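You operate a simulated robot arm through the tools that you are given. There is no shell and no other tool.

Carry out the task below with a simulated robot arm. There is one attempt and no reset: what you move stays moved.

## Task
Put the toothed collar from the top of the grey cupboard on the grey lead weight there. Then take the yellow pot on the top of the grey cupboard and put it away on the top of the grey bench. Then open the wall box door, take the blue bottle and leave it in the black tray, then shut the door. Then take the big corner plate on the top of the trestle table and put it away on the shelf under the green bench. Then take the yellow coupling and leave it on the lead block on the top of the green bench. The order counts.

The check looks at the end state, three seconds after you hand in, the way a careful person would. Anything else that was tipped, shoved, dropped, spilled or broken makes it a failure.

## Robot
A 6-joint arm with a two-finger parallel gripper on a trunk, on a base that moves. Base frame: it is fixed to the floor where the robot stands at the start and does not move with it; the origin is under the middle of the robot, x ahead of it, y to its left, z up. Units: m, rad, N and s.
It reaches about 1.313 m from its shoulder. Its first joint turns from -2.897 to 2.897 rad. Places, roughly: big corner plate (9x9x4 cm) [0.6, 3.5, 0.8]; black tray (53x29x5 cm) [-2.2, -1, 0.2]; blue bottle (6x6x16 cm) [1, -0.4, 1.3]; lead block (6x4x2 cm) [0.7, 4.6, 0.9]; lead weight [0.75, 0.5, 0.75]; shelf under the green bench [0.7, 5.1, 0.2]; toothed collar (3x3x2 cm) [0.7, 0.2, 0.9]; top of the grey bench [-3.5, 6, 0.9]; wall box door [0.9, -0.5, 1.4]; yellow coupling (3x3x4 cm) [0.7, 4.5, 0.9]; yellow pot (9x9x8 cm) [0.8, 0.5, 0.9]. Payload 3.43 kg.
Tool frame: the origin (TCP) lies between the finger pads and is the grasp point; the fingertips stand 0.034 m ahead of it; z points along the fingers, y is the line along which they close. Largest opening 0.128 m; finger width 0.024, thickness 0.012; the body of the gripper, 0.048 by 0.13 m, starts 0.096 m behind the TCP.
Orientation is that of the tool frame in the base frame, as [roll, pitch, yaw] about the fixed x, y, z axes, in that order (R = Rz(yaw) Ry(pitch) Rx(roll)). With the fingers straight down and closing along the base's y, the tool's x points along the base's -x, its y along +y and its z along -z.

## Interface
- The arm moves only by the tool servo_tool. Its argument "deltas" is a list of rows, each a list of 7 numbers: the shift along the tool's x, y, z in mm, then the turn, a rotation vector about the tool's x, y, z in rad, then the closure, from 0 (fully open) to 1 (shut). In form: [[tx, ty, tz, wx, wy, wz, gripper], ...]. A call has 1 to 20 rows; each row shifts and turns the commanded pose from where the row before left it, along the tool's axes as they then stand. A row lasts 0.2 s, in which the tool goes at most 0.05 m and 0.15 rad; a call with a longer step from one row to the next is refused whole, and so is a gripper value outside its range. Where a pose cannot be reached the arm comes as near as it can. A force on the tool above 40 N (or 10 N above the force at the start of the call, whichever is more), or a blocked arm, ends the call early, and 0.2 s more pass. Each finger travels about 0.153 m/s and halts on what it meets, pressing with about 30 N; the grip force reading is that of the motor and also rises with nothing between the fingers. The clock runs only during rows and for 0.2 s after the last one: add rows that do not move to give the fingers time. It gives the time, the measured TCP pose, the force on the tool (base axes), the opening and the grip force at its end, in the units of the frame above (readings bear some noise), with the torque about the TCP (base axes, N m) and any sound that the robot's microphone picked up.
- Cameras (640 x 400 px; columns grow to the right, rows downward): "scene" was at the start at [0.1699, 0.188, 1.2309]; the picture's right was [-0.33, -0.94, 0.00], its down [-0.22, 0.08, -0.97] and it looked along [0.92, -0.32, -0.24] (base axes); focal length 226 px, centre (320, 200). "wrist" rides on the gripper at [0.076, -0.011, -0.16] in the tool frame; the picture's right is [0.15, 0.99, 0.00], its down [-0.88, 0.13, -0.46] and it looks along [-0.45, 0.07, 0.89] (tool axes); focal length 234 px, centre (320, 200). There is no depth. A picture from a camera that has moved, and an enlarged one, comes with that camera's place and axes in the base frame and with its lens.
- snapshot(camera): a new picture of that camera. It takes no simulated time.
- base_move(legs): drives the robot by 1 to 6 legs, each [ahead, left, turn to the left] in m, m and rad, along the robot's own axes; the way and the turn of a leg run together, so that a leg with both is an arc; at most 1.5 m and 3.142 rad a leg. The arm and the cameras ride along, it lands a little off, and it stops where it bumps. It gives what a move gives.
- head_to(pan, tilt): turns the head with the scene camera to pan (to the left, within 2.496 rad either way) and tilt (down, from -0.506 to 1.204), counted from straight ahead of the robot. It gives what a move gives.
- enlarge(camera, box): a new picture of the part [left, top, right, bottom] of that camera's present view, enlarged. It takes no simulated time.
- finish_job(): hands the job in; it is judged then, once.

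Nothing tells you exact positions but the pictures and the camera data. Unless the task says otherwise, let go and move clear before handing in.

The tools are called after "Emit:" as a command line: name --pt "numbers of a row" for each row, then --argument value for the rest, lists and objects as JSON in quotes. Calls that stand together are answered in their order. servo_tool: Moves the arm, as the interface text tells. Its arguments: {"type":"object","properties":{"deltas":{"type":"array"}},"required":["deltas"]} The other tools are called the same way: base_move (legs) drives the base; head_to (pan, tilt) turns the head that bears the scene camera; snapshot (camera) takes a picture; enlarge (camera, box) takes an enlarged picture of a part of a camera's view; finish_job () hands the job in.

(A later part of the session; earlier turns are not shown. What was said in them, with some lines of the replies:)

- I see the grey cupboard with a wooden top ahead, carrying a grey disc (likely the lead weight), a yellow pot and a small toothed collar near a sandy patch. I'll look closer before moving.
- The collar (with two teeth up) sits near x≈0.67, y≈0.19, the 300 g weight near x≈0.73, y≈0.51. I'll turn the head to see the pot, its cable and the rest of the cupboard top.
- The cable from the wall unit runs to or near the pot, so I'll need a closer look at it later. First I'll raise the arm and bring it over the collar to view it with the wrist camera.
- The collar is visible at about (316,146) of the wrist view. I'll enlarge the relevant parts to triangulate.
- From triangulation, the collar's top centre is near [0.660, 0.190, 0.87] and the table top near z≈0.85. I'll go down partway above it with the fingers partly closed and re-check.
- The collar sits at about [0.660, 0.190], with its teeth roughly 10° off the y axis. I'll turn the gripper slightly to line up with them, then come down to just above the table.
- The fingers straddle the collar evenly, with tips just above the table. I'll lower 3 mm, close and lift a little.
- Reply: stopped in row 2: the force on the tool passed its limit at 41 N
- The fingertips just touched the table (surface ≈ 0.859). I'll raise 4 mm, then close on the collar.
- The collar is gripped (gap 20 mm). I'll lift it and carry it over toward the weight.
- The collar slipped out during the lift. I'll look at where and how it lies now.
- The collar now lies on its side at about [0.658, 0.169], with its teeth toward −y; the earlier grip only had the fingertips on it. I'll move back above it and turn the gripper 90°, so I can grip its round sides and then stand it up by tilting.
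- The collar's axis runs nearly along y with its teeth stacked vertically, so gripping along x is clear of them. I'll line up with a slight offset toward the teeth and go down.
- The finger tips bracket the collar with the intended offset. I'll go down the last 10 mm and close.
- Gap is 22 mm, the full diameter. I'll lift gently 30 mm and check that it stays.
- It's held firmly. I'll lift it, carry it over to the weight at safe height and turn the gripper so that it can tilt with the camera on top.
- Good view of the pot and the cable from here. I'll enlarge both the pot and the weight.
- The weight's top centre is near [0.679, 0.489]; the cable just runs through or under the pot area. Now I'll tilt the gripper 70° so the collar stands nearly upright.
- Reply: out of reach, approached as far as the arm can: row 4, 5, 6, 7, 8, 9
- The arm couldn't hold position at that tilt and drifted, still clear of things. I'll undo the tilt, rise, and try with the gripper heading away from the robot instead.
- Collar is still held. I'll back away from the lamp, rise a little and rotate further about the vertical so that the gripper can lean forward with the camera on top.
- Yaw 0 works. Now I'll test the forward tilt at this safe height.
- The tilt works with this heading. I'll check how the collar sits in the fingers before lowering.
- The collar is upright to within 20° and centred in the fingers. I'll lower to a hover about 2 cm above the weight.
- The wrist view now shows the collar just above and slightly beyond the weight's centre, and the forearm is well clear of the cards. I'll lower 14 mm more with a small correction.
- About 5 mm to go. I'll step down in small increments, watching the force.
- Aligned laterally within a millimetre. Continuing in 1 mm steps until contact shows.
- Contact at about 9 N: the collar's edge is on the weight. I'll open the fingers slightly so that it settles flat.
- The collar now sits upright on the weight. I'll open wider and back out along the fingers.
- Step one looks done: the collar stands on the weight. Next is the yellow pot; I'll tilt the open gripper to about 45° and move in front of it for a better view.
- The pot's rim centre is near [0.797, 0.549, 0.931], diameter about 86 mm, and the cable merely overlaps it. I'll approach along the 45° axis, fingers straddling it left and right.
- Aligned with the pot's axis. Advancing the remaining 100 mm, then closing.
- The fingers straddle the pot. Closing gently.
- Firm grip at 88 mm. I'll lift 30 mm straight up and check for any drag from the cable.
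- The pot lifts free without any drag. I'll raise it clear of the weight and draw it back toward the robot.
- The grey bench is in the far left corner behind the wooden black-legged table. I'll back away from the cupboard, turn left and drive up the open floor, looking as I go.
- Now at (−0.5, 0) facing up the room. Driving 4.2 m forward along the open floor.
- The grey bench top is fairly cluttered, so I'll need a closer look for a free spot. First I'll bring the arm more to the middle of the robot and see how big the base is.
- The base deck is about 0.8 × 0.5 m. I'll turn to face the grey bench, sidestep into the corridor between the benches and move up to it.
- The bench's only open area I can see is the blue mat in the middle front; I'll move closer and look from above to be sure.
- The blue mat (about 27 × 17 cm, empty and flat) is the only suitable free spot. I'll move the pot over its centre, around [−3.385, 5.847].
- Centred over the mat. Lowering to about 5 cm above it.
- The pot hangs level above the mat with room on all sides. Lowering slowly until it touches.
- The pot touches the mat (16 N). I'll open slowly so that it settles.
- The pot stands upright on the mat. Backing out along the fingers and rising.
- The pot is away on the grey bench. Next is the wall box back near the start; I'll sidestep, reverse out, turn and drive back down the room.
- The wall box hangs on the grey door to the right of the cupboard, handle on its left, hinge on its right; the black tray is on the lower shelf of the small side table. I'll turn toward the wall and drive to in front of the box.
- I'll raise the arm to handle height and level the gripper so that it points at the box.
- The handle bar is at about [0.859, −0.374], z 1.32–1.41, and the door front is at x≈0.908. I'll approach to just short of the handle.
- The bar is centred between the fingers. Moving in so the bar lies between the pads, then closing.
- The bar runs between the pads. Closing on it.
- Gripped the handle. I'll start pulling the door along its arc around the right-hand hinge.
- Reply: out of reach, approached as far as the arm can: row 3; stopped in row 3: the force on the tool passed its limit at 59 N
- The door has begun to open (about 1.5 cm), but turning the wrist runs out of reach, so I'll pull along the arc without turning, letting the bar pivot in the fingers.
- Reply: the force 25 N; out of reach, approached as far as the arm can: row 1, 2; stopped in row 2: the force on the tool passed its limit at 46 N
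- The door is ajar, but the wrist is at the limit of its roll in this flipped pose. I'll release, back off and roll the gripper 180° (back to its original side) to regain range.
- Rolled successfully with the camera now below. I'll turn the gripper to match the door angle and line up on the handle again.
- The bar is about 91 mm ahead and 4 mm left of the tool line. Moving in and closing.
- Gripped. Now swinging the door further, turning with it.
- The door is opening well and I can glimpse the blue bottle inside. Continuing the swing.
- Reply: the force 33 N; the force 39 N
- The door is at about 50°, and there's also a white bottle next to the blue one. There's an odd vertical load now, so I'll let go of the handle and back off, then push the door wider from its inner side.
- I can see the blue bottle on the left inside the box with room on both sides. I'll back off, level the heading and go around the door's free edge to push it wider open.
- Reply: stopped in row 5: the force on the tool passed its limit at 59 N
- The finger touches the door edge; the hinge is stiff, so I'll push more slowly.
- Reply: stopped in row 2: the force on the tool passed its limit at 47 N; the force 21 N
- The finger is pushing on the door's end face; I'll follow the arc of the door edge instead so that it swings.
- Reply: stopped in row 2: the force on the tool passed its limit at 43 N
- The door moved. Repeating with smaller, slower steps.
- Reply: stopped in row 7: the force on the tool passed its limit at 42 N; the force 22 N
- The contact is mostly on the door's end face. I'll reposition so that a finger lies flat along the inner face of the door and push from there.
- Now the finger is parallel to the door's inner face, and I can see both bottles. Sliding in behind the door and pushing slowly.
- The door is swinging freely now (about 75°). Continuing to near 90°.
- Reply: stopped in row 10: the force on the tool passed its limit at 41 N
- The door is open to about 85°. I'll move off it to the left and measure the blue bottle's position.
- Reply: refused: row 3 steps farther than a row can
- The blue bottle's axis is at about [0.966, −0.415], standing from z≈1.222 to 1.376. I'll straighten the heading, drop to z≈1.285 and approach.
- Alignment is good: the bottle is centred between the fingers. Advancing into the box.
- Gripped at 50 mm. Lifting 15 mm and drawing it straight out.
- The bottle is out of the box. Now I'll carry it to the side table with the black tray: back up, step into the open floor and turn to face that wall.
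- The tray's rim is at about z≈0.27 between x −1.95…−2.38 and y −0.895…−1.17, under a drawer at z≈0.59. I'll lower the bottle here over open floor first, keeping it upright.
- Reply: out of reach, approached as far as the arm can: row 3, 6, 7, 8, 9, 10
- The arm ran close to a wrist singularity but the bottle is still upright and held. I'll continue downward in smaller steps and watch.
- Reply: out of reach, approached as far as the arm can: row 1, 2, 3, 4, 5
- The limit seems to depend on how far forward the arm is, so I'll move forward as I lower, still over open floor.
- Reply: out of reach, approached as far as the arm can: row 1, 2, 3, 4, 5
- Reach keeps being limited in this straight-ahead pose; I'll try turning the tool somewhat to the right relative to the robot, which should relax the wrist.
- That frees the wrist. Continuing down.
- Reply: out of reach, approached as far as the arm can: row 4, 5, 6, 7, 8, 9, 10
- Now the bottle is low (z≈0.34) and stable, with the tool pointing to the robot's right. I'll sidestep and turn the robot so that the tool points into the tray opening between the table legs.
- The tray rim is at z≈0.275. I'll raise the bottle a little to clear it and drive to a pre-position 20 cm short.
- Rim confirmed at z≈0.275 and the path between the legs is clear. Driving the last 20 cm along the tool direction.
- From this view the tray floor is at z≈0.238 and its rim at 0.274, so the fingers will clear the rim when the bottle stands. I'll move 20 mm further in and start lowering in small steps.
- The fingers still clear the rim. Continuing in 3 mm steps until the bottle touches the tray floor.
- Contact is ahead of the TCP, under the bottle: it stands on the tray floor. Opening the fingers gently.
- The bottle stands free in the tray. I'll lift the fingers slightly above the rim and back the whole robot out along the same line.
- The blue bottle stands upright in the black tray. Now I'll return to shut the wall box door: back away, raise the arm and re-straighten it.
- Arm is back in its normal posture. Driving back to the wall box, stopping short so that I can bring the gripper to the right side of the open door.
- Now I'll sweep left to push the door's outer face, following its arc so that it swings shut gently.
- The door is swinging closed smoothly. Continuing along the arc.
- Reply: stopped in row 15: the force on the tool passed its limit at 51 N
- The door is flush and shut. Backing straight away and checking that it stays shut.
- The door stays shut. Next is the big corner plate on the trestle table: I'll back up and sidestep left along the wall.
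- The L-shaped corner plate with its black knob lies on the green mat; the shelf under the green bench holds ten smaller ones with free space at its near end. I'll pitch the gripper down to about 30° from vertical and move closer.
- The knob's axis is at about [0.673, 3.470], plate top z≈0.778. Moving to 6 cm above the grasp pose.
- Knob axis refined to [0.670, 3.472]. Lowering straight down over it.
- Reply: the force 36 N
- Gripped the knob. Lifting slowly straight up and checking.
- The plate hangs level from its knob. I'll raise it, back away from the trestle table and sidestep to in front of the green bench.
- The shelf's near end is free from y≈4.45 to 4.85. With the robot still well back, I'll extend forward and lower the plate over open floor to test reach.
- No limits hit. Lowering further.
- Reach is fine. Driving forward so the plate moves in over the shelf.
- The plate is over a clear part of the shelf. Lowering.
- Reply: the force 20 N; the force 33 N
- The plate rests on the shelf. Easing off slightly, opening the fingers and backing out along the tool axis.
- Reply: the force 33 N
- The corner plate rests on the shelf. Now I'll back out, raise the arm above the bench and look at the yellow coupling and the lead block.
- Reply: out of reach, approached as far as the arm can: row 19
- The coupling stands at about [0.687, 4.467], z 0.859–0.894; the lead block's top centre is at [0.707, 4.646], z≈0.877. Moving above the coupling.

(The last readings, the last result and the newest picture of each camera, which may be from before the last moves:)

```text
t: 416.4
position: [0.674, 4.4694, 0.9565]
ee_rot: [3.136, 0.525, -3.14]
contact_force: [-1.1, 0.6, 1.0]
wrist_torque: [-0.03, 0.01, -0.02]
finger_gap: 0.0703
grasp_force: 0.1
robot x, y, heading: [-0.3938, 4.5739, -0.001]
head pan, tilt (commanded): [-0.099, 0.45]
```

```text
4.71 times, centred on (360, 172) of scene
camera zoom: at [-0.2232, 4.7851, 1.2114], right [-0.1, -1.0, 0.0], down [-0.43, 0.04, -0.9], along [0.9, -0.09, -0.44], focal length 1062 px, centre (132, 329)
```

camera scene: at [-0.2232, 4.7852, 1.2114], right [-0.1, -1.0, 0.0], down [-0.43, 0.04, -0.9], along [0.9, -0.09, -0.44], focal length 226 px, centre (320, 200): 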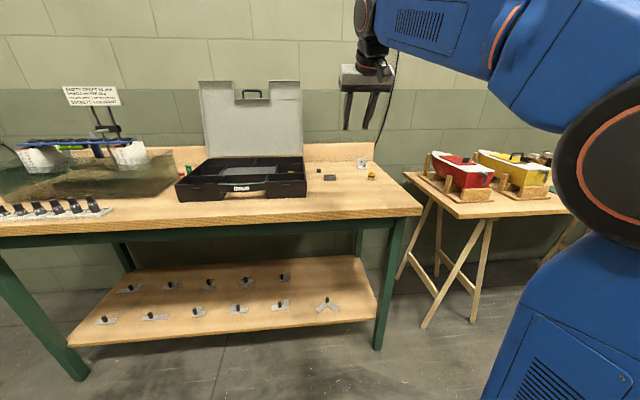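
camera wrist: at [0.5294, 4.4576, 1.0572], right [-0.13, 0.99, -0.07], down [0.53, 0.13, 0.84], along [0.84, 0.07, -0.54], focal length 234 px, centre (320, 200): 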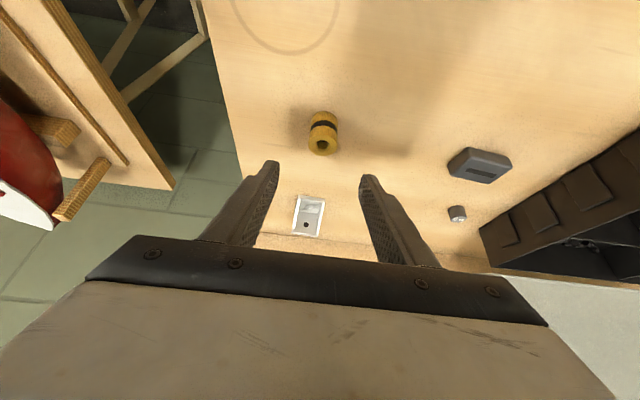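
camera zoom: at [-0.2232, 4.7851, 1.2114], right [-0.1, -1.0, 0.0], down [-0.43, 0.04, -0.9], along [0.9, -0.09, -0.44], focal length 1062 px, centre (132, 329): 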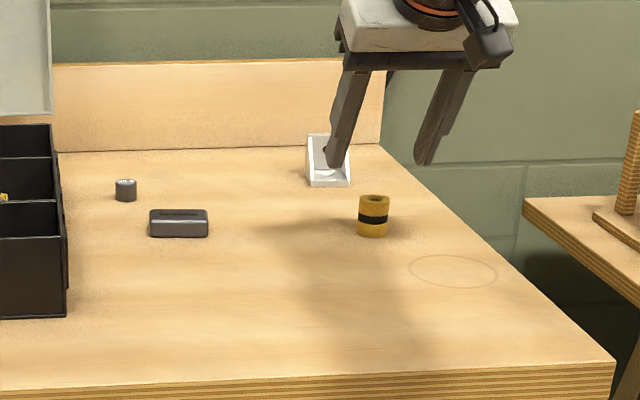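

Emit:
enlarge --camera "wrist" --box '[280, 95, 360, 175]'

Emit:
enlarge --camera "wrist" --box '[430, 130, 530, 230]'

```text
5.00 times, centred on (320, 135) of wrist
camera zoom: at [0.5294, 4.4576, 1.0572], right [-0.13, 0.99, -0.07], down [0.53, 0.13, 0.84], along [0.84, 0.07, -0.54], focal length 1171 px, centre (320, 525)
```

zoom: 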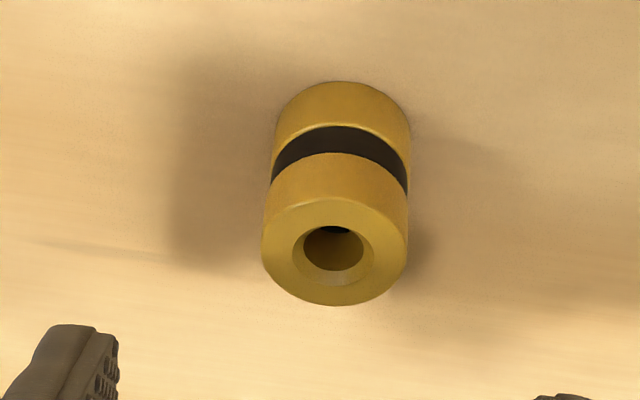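

```text
4.00 times, centred on (480, 180) of wrist
camera zoom: at [0.5294, 4.4576, 1.0572], right [-0.13, 0.99, -0.07], down [0.53, 0.13, 0.84], along [0.84, 0.07, -0.54], focal length 937 px, centre (-320, 280)
```

zoom: 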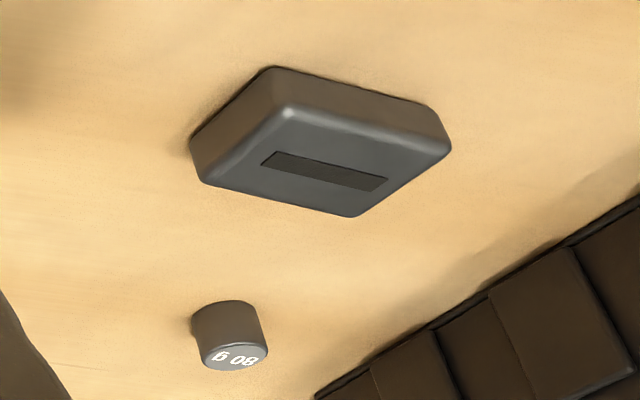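

Coupling axis confirmed at [0.686, 4.4685]. Lowering over it.

Emit:
servo_tool --pt "7.9 0 12.5 0 0 0 0.5" --pt "7.9 0 12.5 0 0 0 0.5" --pt "7.9 0 12.5 0 0 0 0.5" --pt "6.5 0 10.2 0 0 0 0.5" --pt "0 0 0 0 0 0 0.5"

Emit:
enlarge --camera "wrist" --box '[240, 110, 400, 230]'

Emit:
enlarge --camera "scene" --box '[320, 140, 420, 210]'

```text
t: 417.6
position: [0.6721, 4.4697, 0.9]
ee_rot: [3.138, 0.525, -3.14]
contact_force: [0.2, -0.7, 0.6]
wrist_torque: [0.04, -0.02, 0.03]
finger_gap: 0.0639
grasp_force: 0.1
robot x, y, heading: [-0.3965, 4.5753, -0.003]
head pan, tilt (commanded): [-0.099, 0.45]
```

```text
3.33 times, centred on (320, 170) of wrist
camera zoom: at [0.5262, 4.4579, 1.0001], right [-0.13, 0.99, -0.07], down [0.53, 0.13, 0.84], along [0.84, 0.07, -0.54], focal length 781 px, centre (320, 300)
```

zoom: 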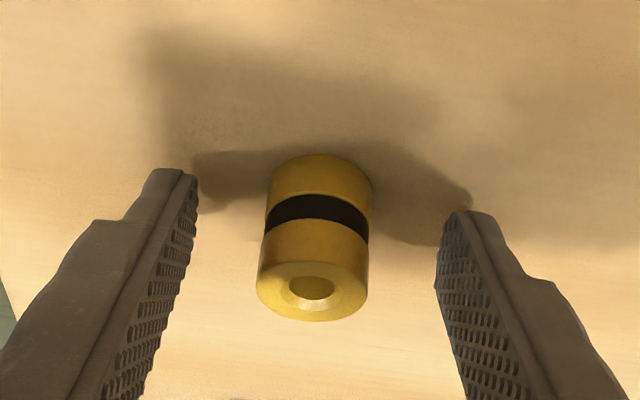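

```text
5.71 times, centred on (370, 175) of scene
camera zoom: at [-0.2231, 4.7851, 1.2114], right [-0.1, -1.0, 0.0], down [-0.43, 0.04, -0.9], along [0.9, -0.09, -0.44], focal length 1290 px, centre (34, 343)
```

zoom: 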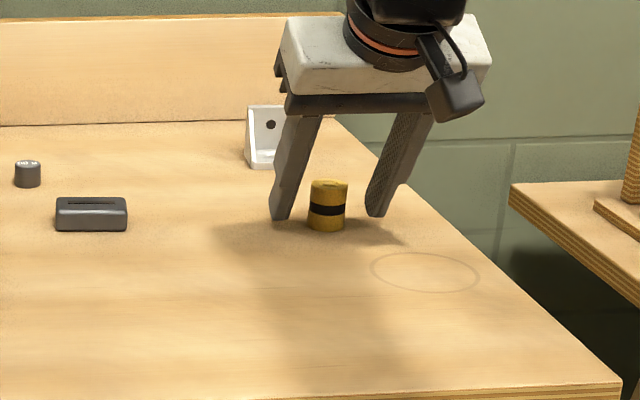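

The fingers straddle the coupling evenly. Closing and lifting slightly.

Emit:
servo_tool --pt "0 0 0 0 0 0 0.6" --pt "0 0 0 0 0 0 0.68" --pt "0 0 0 0 0 0 0.74" --pt "0 0 0 0 0 0 0.8" --pt "0 0 0 0 0 0 0.9" --pt "0 0 0 0 0 0 1" --pt "0 0 0 0 0 0 1"

Emit:
enlarge --camera "wrist" --box '[240, 110, 400, 230]'

Emit:
servo_tool --pt "-2.5 0 -4.3 0 0 0 1" --pt "-2.5 0 -4.3 0 0 0 1" --pt "-5 0 -8.6 0 0 0 1" --pt "-7.5 0 -13 0 0 0 1" --pt "-7.5 0 -13 0 0 0 1" --pt "0 0 0 0 0 0 1"

Emit:
enlarge --camera "wrist" --box '[240, 110, 400, 230]'

```text
t: 419.2
position: [0.6719, 4.4688, 0.8996]
ee_rot: [3.137, 0.525, -3.141]
contact_force: [-0.1, -0.4, 0.7]
wrist_torque: [-0.01, 0.0, 0.03]
finger_gap: 0.0266
grasp_force: 30.0
robot x, y, heading: [-0.3925, 4.5754, -0.001]
head pan, tilt (commanded): [-0.099, 0.45]
```

```text
3.33 times, centred on (320, 170) of wrist
camera zoom: at [0.5263, 4.458, 1.0003], right [-0.13, 0.99, -0.07], down [0.53, 0.13, 0.84], along [0.84, 0.07, -0.54], focal length 781 px, centre (320, 300)
```

zoom: 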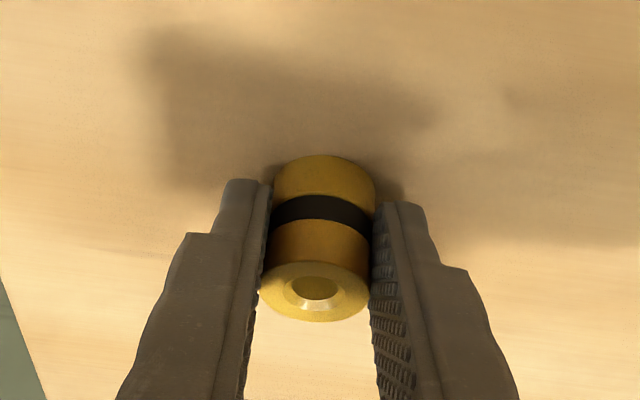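

```text
t: 420.6
position: [0.6712, 4.4683, 0.9499]
ee_rot: [3.136, 0.524, -3.141]
contact_force: [0.3, -1.4, -1.0]
wrist_torque: [0.0, 0.04, -0.01]
finger_gap: 0.0262
grasp_force: 29.9
robot x, y, heading: [-0.3942, 4.5717, -0.001]
head pan, tilt (commanded): [-0.099, 0.45]
```

```text
3.33 times, centred on (320, 170) of wrist
camera zoom: at [0.5265, 4.4571, 1.0501], right [-0.13, 0.99, -0.07], down [0.53, 0.13, 0.84], along [0.84, 0.07, -0.54], focal length 781 px, centre (320, 300)
```

zoom: 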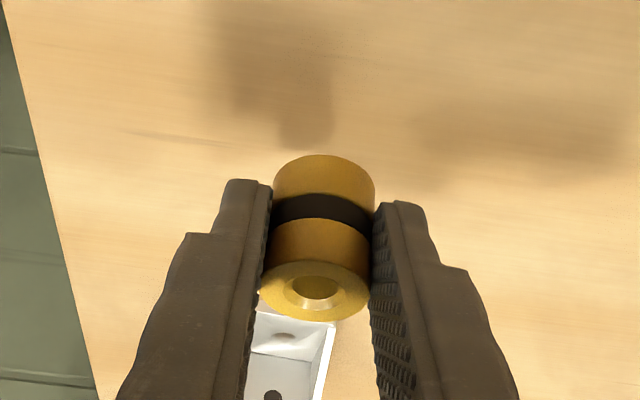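

The coupling is held upright. Carrying it over to the lead block.

Emit:
servo_tool --pt "-4.3 20 0.1 0 0 0 1" --pt "-4.3 38 0.1 0 0 0 1" --pt "-4.3 40 0.1 0 0 0 1" --pt "-4.3 40 0.1 0 0 0 1" --pt "-4.1 40 0.1 0 0 0 1" --pt "0 0 0 0 0 0 1"

Emit:
snapshot --camera "wrist"

Emit:
enlarge --camera "wrist" --box '[240, 90, 400, 210]'

Emit:
enlarge --camera "scene" --box '[290, 140, 390, 210]'

```text
t: 422.0
position: [0.6899, 4.6498, 0.9613]
ee_rot: [3.137, 0.526, -3.14]
contact_force: [0.2, 0.0, 0.0]
wrist_torque: [-0.03, 0.02, -0.03]
finger_gap: 0.0264
grasp_force: 29.6
robot x, y, heading: [-0.3988, 4.5772, 0.0]
head pan, tilt (commanded): [-0.099, 0.45]
```

```text
taken
camera wrist: at [0.5445, 4.6376, 1.0611], right [-0.13, 0.99, -0.07], down [0.53, 0.13, 0.84], along [0.84, 0.07, -0.54], focal length 234 px, centre (320, 200)
```

wrist: 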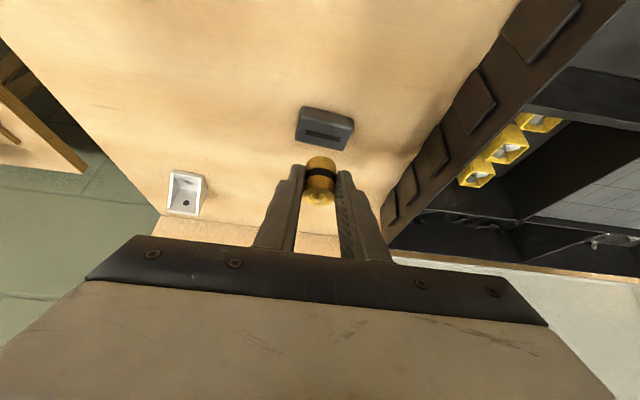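

```text
3.33 times, centred on (320, 150) of wrist
camera zoom: at [0.5445, 4.6376, 1.0611], right [-0.13, 0.99, -0.07], down [0.53, 0.13, 0.84], along [0.84, 0.07, -0.54], focal length 781 px, centre (320, 367)
```

zoom: 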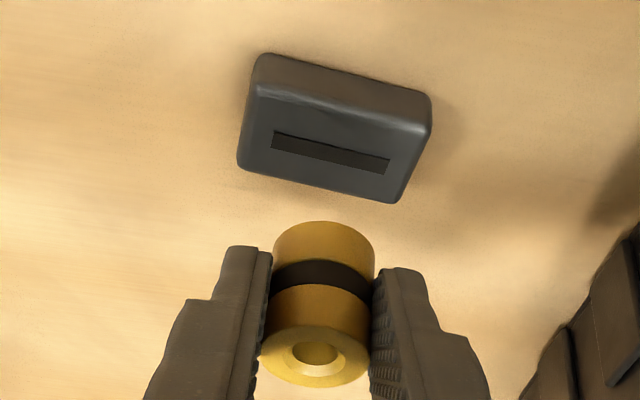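

```text
5.71 times, centred on (340, 175) of scene
camera zoom: at [-0.2232, 4.7852, 1.2114], right [-0.1, -1.0, 0.0], down [-0.43, 0.04, -0.9], along [0.9, -0.09, -0.44], focal length 1290 px, centre (206, 343)
```

zoom: 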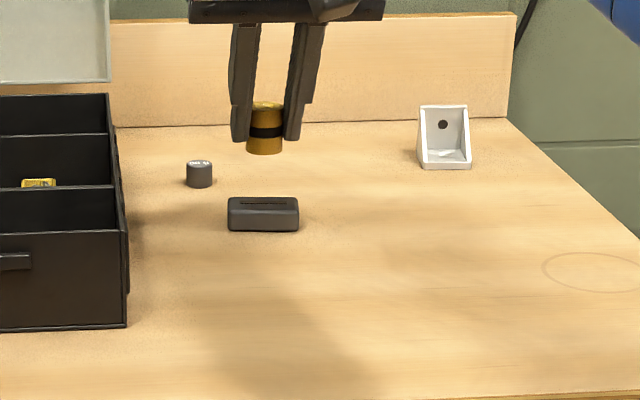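

Nearly centred; shifting 3 mm forward while lowering to just above the block.

Emit:
servo_tool --pt "5 0 10.6 0 0 0 1" --pt "5 0 10.6 0 0 0 1" --pt "5 0 10.6 0 0 0 1" --pt "0 0 0 0 0 0 1"

Emit:
enlarge --camera "wrist" --box '[240, 90, 400, 210]'

Emit:
enlarge --camera "scene" --box '[300, 150, 370, 200]'

```text
t: 423.0
position: [0.692, 4.6485, 0.9257]
ee_rot: [3.137, 0.524, -3.14]
contact_force: [-0.4, -0.5, -0.7]
wrist_torque: [0.02, 0.05, -0.02]
finger_gap: 0.0264
grasp_force: 30.0
robot x, y, heading: [-0.3961, 4.5786, 0.0]
head pan, tilt (commanded): [-0.099, 0.45]
```

```text
3.33 times, centred on (320, 150) of wrist
camera zoom: at [0.5471, 4.6363, 1.0259], right [-0.13, 0.99, -0.07], down [0.53, 0.13, 0.84], along [0.84, 0.07, -0.54], focal length 781 px, centre (320, 367)
```

zoom: 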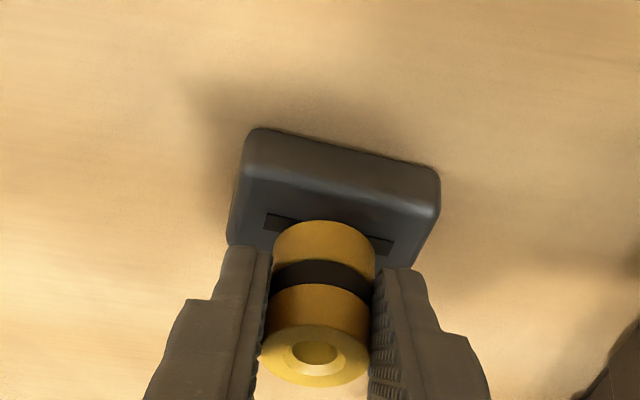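

```text
8.00 times, centred on (335, 175) of scene
camera zoom: at [-0.2231, 4.7851, 1.2114], right [-0.1, -1.0, 0.0], down [-0.43, 0.04, -0.9], along [0.9, -0.09, -0.44], focal length 1806 px, centre (200, 400)
```

zoom: 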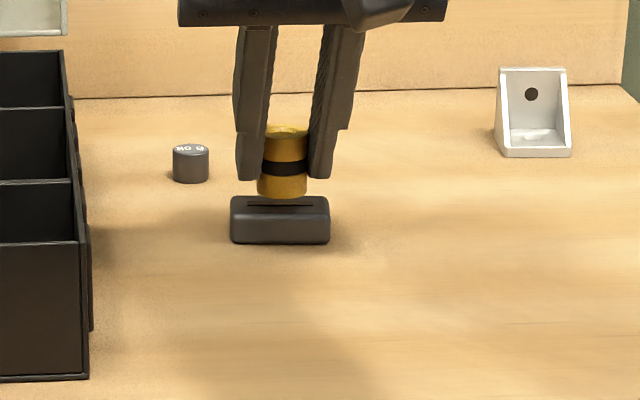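

Emit:
servo_tool --pt "1.5 0 2.6 0 0 0 1" --pt "0 0 0 0 0 0 1"

Emit:
servo_tool --pt "1 0 1.7 0 0 0 1" --pt "0 0 0 0 0 0 1"

Emit:
servo_tool --pt "0.8 0 1.3 0 0 0 1" --pt "0 0 0 0 0 0 1"

Emit:
enlarge --camera "wrist" --box '[240, 90, 400, 210]'

Emit:
enlarge --camera "scene" --box '[300, 150, 370, 200]'

```text
t: 423.6
position: [0.6926, 4.6487, 0.9225]
ee_rot: [3.136, 0.524, -3.141]
contact_force: [0.5, -0.6, -0.1]
wrist_torque: [0.02, 0.02, 0.03]
finger_gap: 0.0263
grasp_force: 29.9
robot x, y, heading: [-0.3994, 4.5732, -0.002]
head pan, tilt (commanded): [-0.099, 0.45]
```

```text
t: 424.2
position: [0.6934, 4.6476, 0.9206]
ee_rot: [3.137, 0.523, -3.141]
contact_force: [0.5, 0.1, -0.9]
wrist_torque: [0.04, 0.0, -0.01]
finger_gap: 0.0265
grasp_force: 30.2
robot x, y, heading: [-0.3945, 4.5737, 0.006]
head pan, tilt (commanded): [-0.099, 0.45]
```

```text
t: 424.8
position: [0.6929, 4.6478, 0.9185]
ee_rot: [3.136, 0.525, 3.142]
contact_force: [0.6, -0.6, -1.2]
wrist_torque: [-0.04, -0.01, 0.02]
finger_gap: 0.0264
grasp_force: 30.1
robot x, y, heading: [-0.3979, 4.5742, -0.004]
head pan, tilt (commanded): [-0.099, 0.45]
```

```text
3.33 times, centred on (320, 150) of wrist
camera zoom: at [0.5473, 4.6361, 1.0195], right [-0.13, 0.99, -0.07], down [0.53, 0.13, 0.84], along [0.84, 0.07, -0.54], focal length 781 px, centre (320, 367)
```

zoom: 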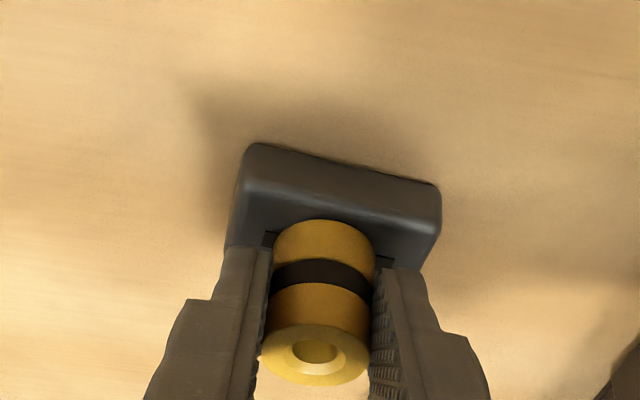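

```text
8.00 times, centred on (335, 175) of scene
camera zoom: at [-0.2231, 4.7851, 1.2114], right [-0.1, -1.0, 0.0], down [-0.43, 0.04, -0.9], along [0.9, -0.09, -0.44], focal length 1806 px, centre (200, 400)
```

zoom: 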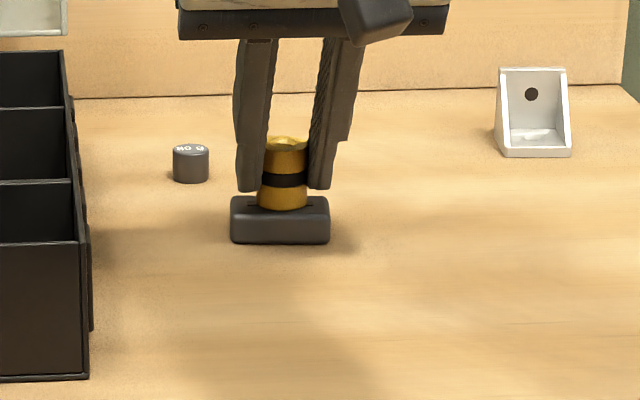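

Emit:
servo_tool --pt "0.6 0 1.0 0 0 0 1" --pt "0 0 0 0 0 0 1"

Emit:
servo_tool --pt "0.6 0 1.0 0 0 0 1" --pt "0 0 0 0 0 0 1"

Emit:
servo_tool --pt "0.6 0 1.0 0 0 0 1" --pt "0 0 0 0 0 0 1"

```text
t: 425.4
position: [0.6919, 4.6465, 0.919]
ee_rot: [3.135, 0.525, -3.139]
contact_force: [0.1, 0.1, 2.7]
wrist_torque: [-0.08, -0.07, -0.02]
finger_gap: 0.0262
grasp_force: 30.4
robot x, y, heading: [-0.3959, 4.5722, -0.004]
head pan, tilt (commanded): [-0.099, 0.45]
```

```text
t: 426.0
position: [0.6921, 4.6475, 0.9188]
ee_rot: [3.137, 0.525, -3.139]
contact_force: [2.4, -0.1, 7.5]
wrist_torque: [-0.07, -0.24, 0.05]
finger_gap: 0.0265
grasp_force: 30.1
robot x, y, heading: [-0.397, 4.5769, -0.004]
head pan, tilt (commanded): [-0.099, 0.45]
```

```text
t: 426.6
position: [0.692, 4.6465, 0.9145]
ee_rot: [3.136, 0.523, -3.14]
contact_force: [0.6, 0.4, 1.3]
wrist_torque: [-0.05, 0.07, 0.0]
finger_gap: 0.0252
grasp_force: 30.5
robot x, y, heading: [-0.3983, 4.5737, 0.003]
head pan, tilt (commanded): [-0.099, 0.45]
```

Emit:
enlarge --camera "wrist" --box '[240, 90, 400, 210]'

Emit:
enlarge --camera "scene" --box '[300, 150, 370, 200]'

```text
3.33 times, centred on (320, 150) of wrist
camera zoom: at [0.5471, 4.6356, 1.0158], right [-0.13, 0.99, -0.07], down [0.53, 0.13, 0.84], along [0.84, 0.07, -0.54], focal length 781 px, centre (320, 367)
```

zoom: 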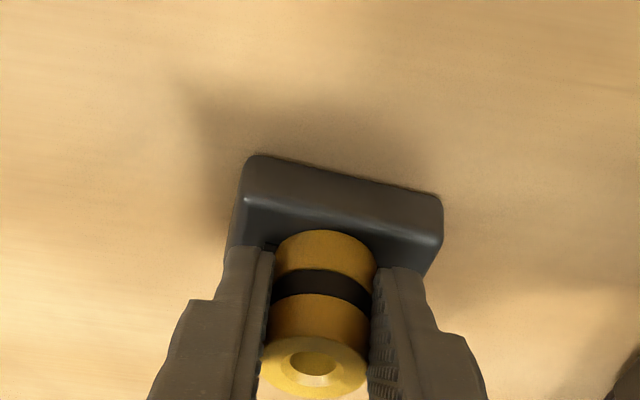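

```text
8.00 times, centred on (335, 175) of scene
camera zoom: at [-0.2231, 4.7851, 1.2114], right [-0.1, -1.0, 0.0], down [-0.43, 0.04, -0.9], along [0.9, -0.09, -0.44], focal length 1806 px, centre (200, 400)
```

zoom: 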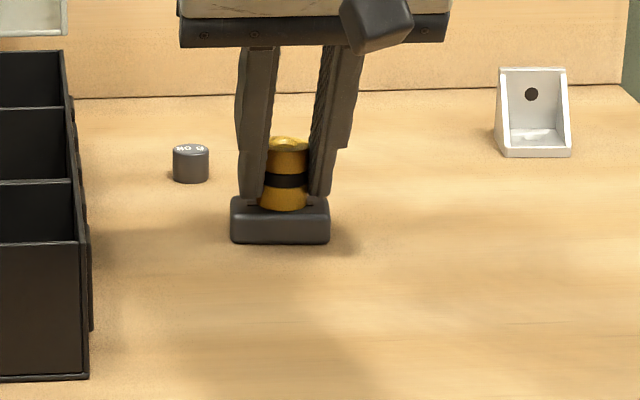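

The coupling is seated on the block (it slid slightly in the grip). Opening gently now.

Emit:
servo_tool --pt "0 0 0 0 0 0 0.79" --pt "0 0 0 0 0 0 0.77" --pt "0 0 0 0 0 0 0.74" --pt "0 0 0 0 0 0 0.7" --pt "0 0 0 0 0 0 0.65" --pt "0 0 0 0 0 0 0.6"

Emit:
enlarge --camera "wrist" --box '[240, 90, 400, 210]'

Emit:
enlarge --camera "scene" --box '[300, 150, 370, 200]'

```text
t: 428.0
position: [0.6909, 4.6471, 0.9158]
ee_rot: [3.136, 0.527, -3.141]
contact_force: [0.1, 0.3, 0.1]
wrist_torque: [0.01, 0.01, 0.03]
finger_gap: 0.051
grasp_force: 0.1
robot x, y, heading: [-0.3952, 4.5804, -0.001]
head pan, tilt (commanded): [-0.099, 0.45]
```

```text
3.33 times, centred on (320, 150) of wrist
camera zoom: at [0.547, 4.6356, 1.0161], right [-0.13, 0.99, -0.07], down [0.53, 0.13, 0.84], along [0.84, 0.07, -0.54], focal length 781 px, centre (320, 367)
```

zoom: 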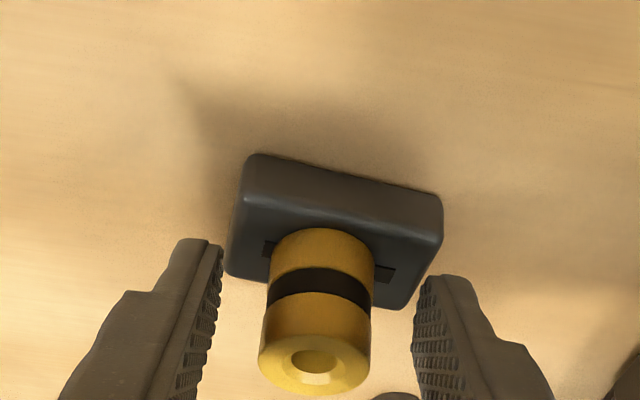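

```text
8.00 times, centred on (335, 175) of scene
camera zoom: at [-0.2231, 4.7851, 1.2114], right [-0.1, -1.0, 0.0], down [-0.43, 0.04, -0.9], along [0.9, -0.09, -0.44], focal length 1806 px, centre (200, 400)
```

zoom: 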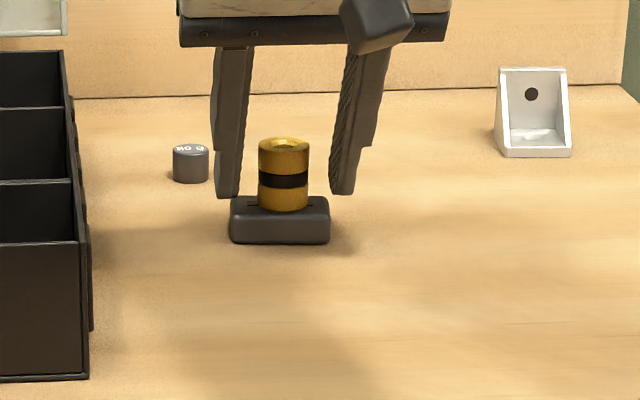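

The coupling stands upright on the lead block. Backing out along the tool axis and retreating.

Emit:
servo_tool --pt "0 0 -10 0 0 0 0.58" --pt "0 0 -20 0 0 0 0.55" --pt "0 0 -35 0 0 0 0.55" --pt "0 0 -40 0 0 0 0.55" --pt "0 0 -40 0 0 0 0.55" --pt "10 0 -40 0 0 0 0.55" --pt "20 0 -40 0 0 0 0.55" --pt "0 0 0 0 0 0 0.55"

Emit:
base_move --legs '[[-0.4, 0, 0]]'

Emit:
snapshot --camera "scene"

Emit:
enlarge --camera "scene" --box '[150, 130, 420, 290]'

```text
t: 429.8
position: [0.5526, 4.6448, 1.0955]
ee_rot: [3.135, 0.524, -3.141]
contact_force: [0.3, 0.1, -0.1]
wrist_torque: [0.0, 0.03, -0.01]
finger_gap: 0.0572
grasp_force: 0.1
robot x, y, heading: [-0.3946, 4.5779, -0.0]
head pan, tilt (commanded): [-0.099, 0.45]
```

```text
t: 432.3
position: [0.1528, 4.6435, 1.0961]
ee_rot: [3.136, 0.526, 3.138]
contact_force: [-1.3, 0.2, 0.1]
wrist_torque: [0.03, 0.0, 0.01]
finger_gap: 0.0576
grasp_force: 0.1
robot x, y, heading: [-0.7964, 4.5764, -0.003]
head pan, tilt (commanded): [-0.099, 0.45]
```

```text
taken
camera scene: at [-0.6232, 4.7851, 1.2114], right [-0.1, -0.99, 0.0], down [-0.43, 0.04, -0.9], along [0.9, -0.09, -0.44], focal length 226 px, centre (320, 200)
```

scene: 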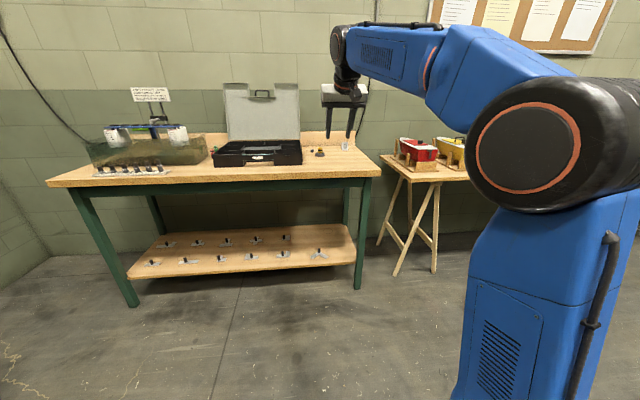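

```text
2.37 times, centred on (285, 210) of scene
camera zoom: at [-0.6232, 4.7851, 1.2114], right [-0.1, -0.99, 0.0], down [-0.43, 0.04, -0.9], along [0.9, -0.09, -0.44], focal length 535 px, centre (403, 176)
```

zoom: 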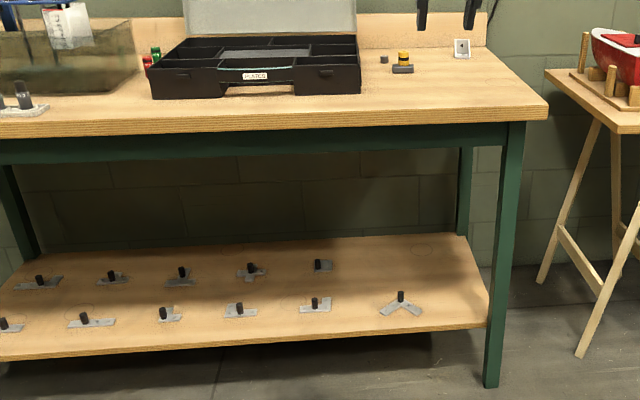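

All done on the bench. Before handing in I'll check the earlier results from here: the cupboard, the box door, the pot and the tray.

Emit:
head_to --pan -1.25 --tilt 0.1

Emit:
snapshot --camera "scene"

Emit:
head_to --pan 2.45 --tilt 0.2

Emit:
snapshot --camera "scene"

```text
t: 433.6
position: [0.1523, 4.6449, 1.0956]
ee_rot: [3.137, 0.522, 3.14]
contact_force: [-0.7, 0.0, -0.4]
wrist_torque: [-0.02, 0.02, 0.01]
finger_gap: 0.0577
grasp_force: 0.1
robot x, y, heading: [-0.7976, 4.577, -0.006]
head pan, tilt (commanded): [-1.25, 0.099]
```

```text
taken
camera scene: at [-0.6858, 4.7071, 1.244], right [-0.95, -0.31, 0.0], down [-0.03, 0.09, -0.99], along [0.31, -0.94, -0.1], focal length 226 px, centre (320, 200)
```

scene: 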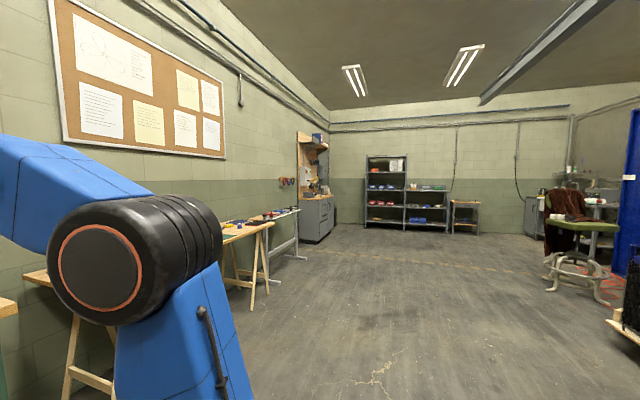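

```text
t: 436.7
position: [0.153, 4.6425, 1.0953]
ee_rot: [3.135, 0.525, 3.139]
contact_force: [0.2, 1.0, 0.4]
wrist_torque: [0.01, -0.04, 0.0]
finger_gap: 0.0576
grasp_force: 0.2
robot x, y, heading: [-0.7959, 4.5776, -0.005]
head pan, tilt (commanded): [2.45, 0.201]
```

```text
taken
camera scene: at [-0.7863, 4.8541, 1.2346], right [0.64, 0.77, 0.0], down [0.15, -0.13, -0.98], along [-0.75, 0.63, -0.2], focal length 226 px, centre (320, 200)
```

scene: 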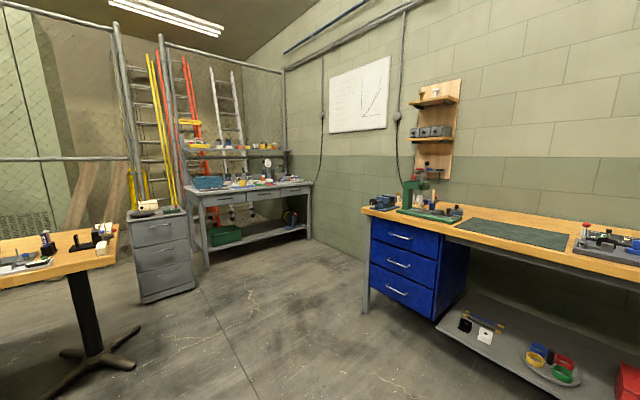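

Emit:
enlarge --camera "scene" --box '[180, 150, 330, 240]'

Emit:
head_to --pan -1.25 --tilt 0.1

Emit:
enlarge --camera "scene" --box '[430, 190, 500, 240]'

Emit:
enlarge --camera "scene" --box '[290, 160, 350, 210]'

```text
4.27 times, centred on (255, 195) of scene
camera zoom: at [-0.7863, 4.8541, 1.2346], right [0.64, 0.77, 0.0], down [0.15, -0.13, -0.98], along [-0.75, 0.63, -0.2], focal length 963 px, centre (597, 221)
```

zoom: 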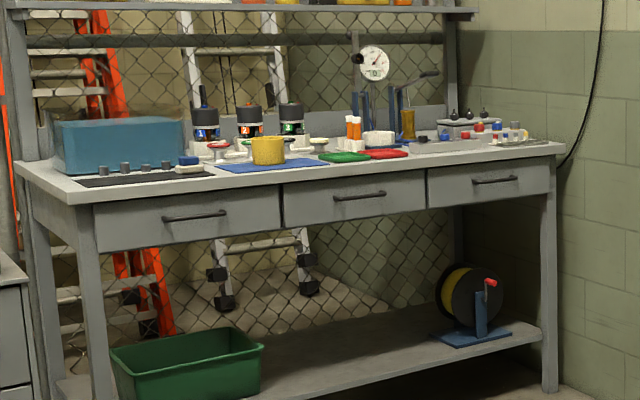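

```text
t: 439.8
position: [0.1534, 4.6427, 1.0948]
ee_rot: [3.134, 0.524, 3.139]
contact_force: [0.2, -0.5, 0.3]
wrist_torque: [0.03, 0.02, -0.04]
finger_gap: 0.0576
grasp_force: 0.1
robot x, y, heading: [-0.7955, 4.5715, -0.006]
head pan, tilt (commanded): [-1.25, 0.099]
```

```text
8.00 times, centred on (465, 215) of scene
camera zoom: at [-0.6858, 4.7071, 1.244], right [-0.95, -0.31, 0.0], down [-0.03, 0.09, -0.99], along [0.31, -0.94, -0.1], focal length 1806 px, centre (-840, 80)
```

zoom: 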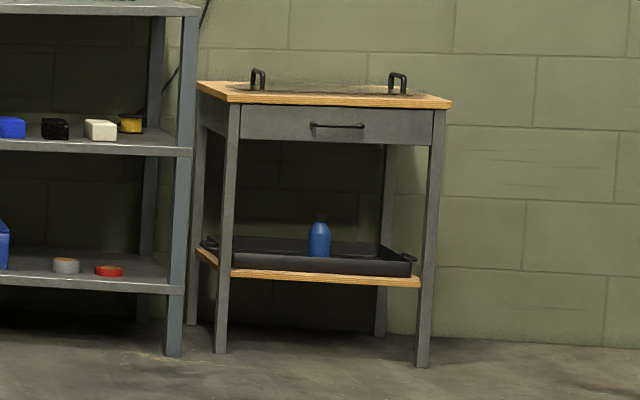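

```text
8.00 times, centred on (320, 185) of scene
camera zoom: at [-0.6858, 4.7071, 1.244], right [-0.95, -0.31, 0.0], down [-0.03, 0.09, -0.99], along [0.31, -0.94, -0.1], focal length 1806 px, centre (320, 320)
```

zoom: 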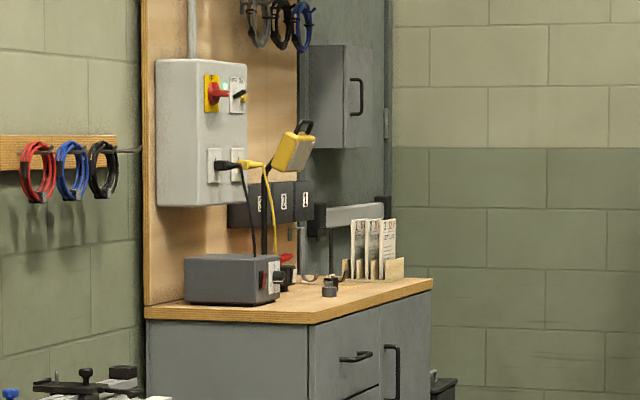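

The pot stands on the grey bench, the bottle is upright in the tray, the box door is shut and the collar still sits on the weight. The plate is on the shelf, the coupling is on the lead block, and the gripper is empty and clear, so I'm handing in.

Emit:
finish_job

```text
The job is handed in.
```

I completed all five steps in order and handed the job in. I haven't been told the verdict.

- **Collar:** It stands upright on the lead weight, teeth up, a few millimetres off centre. It slipped from the gripper on the first lift and fell on its side. I picked it up again and set it upright.
- **Yellow pot:** It stands upright on the blue mat on the grey bench. The mat was the only clear spot big enough. The yellow cable that seemed to run through the pot gave no drag when I lifted it.
- **Blue bottle:** It stands upright in the black tray, and the wall box door is shut. The white bottle that was beside it is still in the box.
- **Big corner plate:** It lies flat on the near end of the shelf under the green bench, clear of the other plates.
- **Yellow coupling:** It stands upright on the lead block. It slid slightly in the fingers as I set it down.

Before handing in I looked again at all five places, and everything was where I had left it. I saw nothing else tipped, moved or broken. The gripper is empty and the robot is back from the bench.
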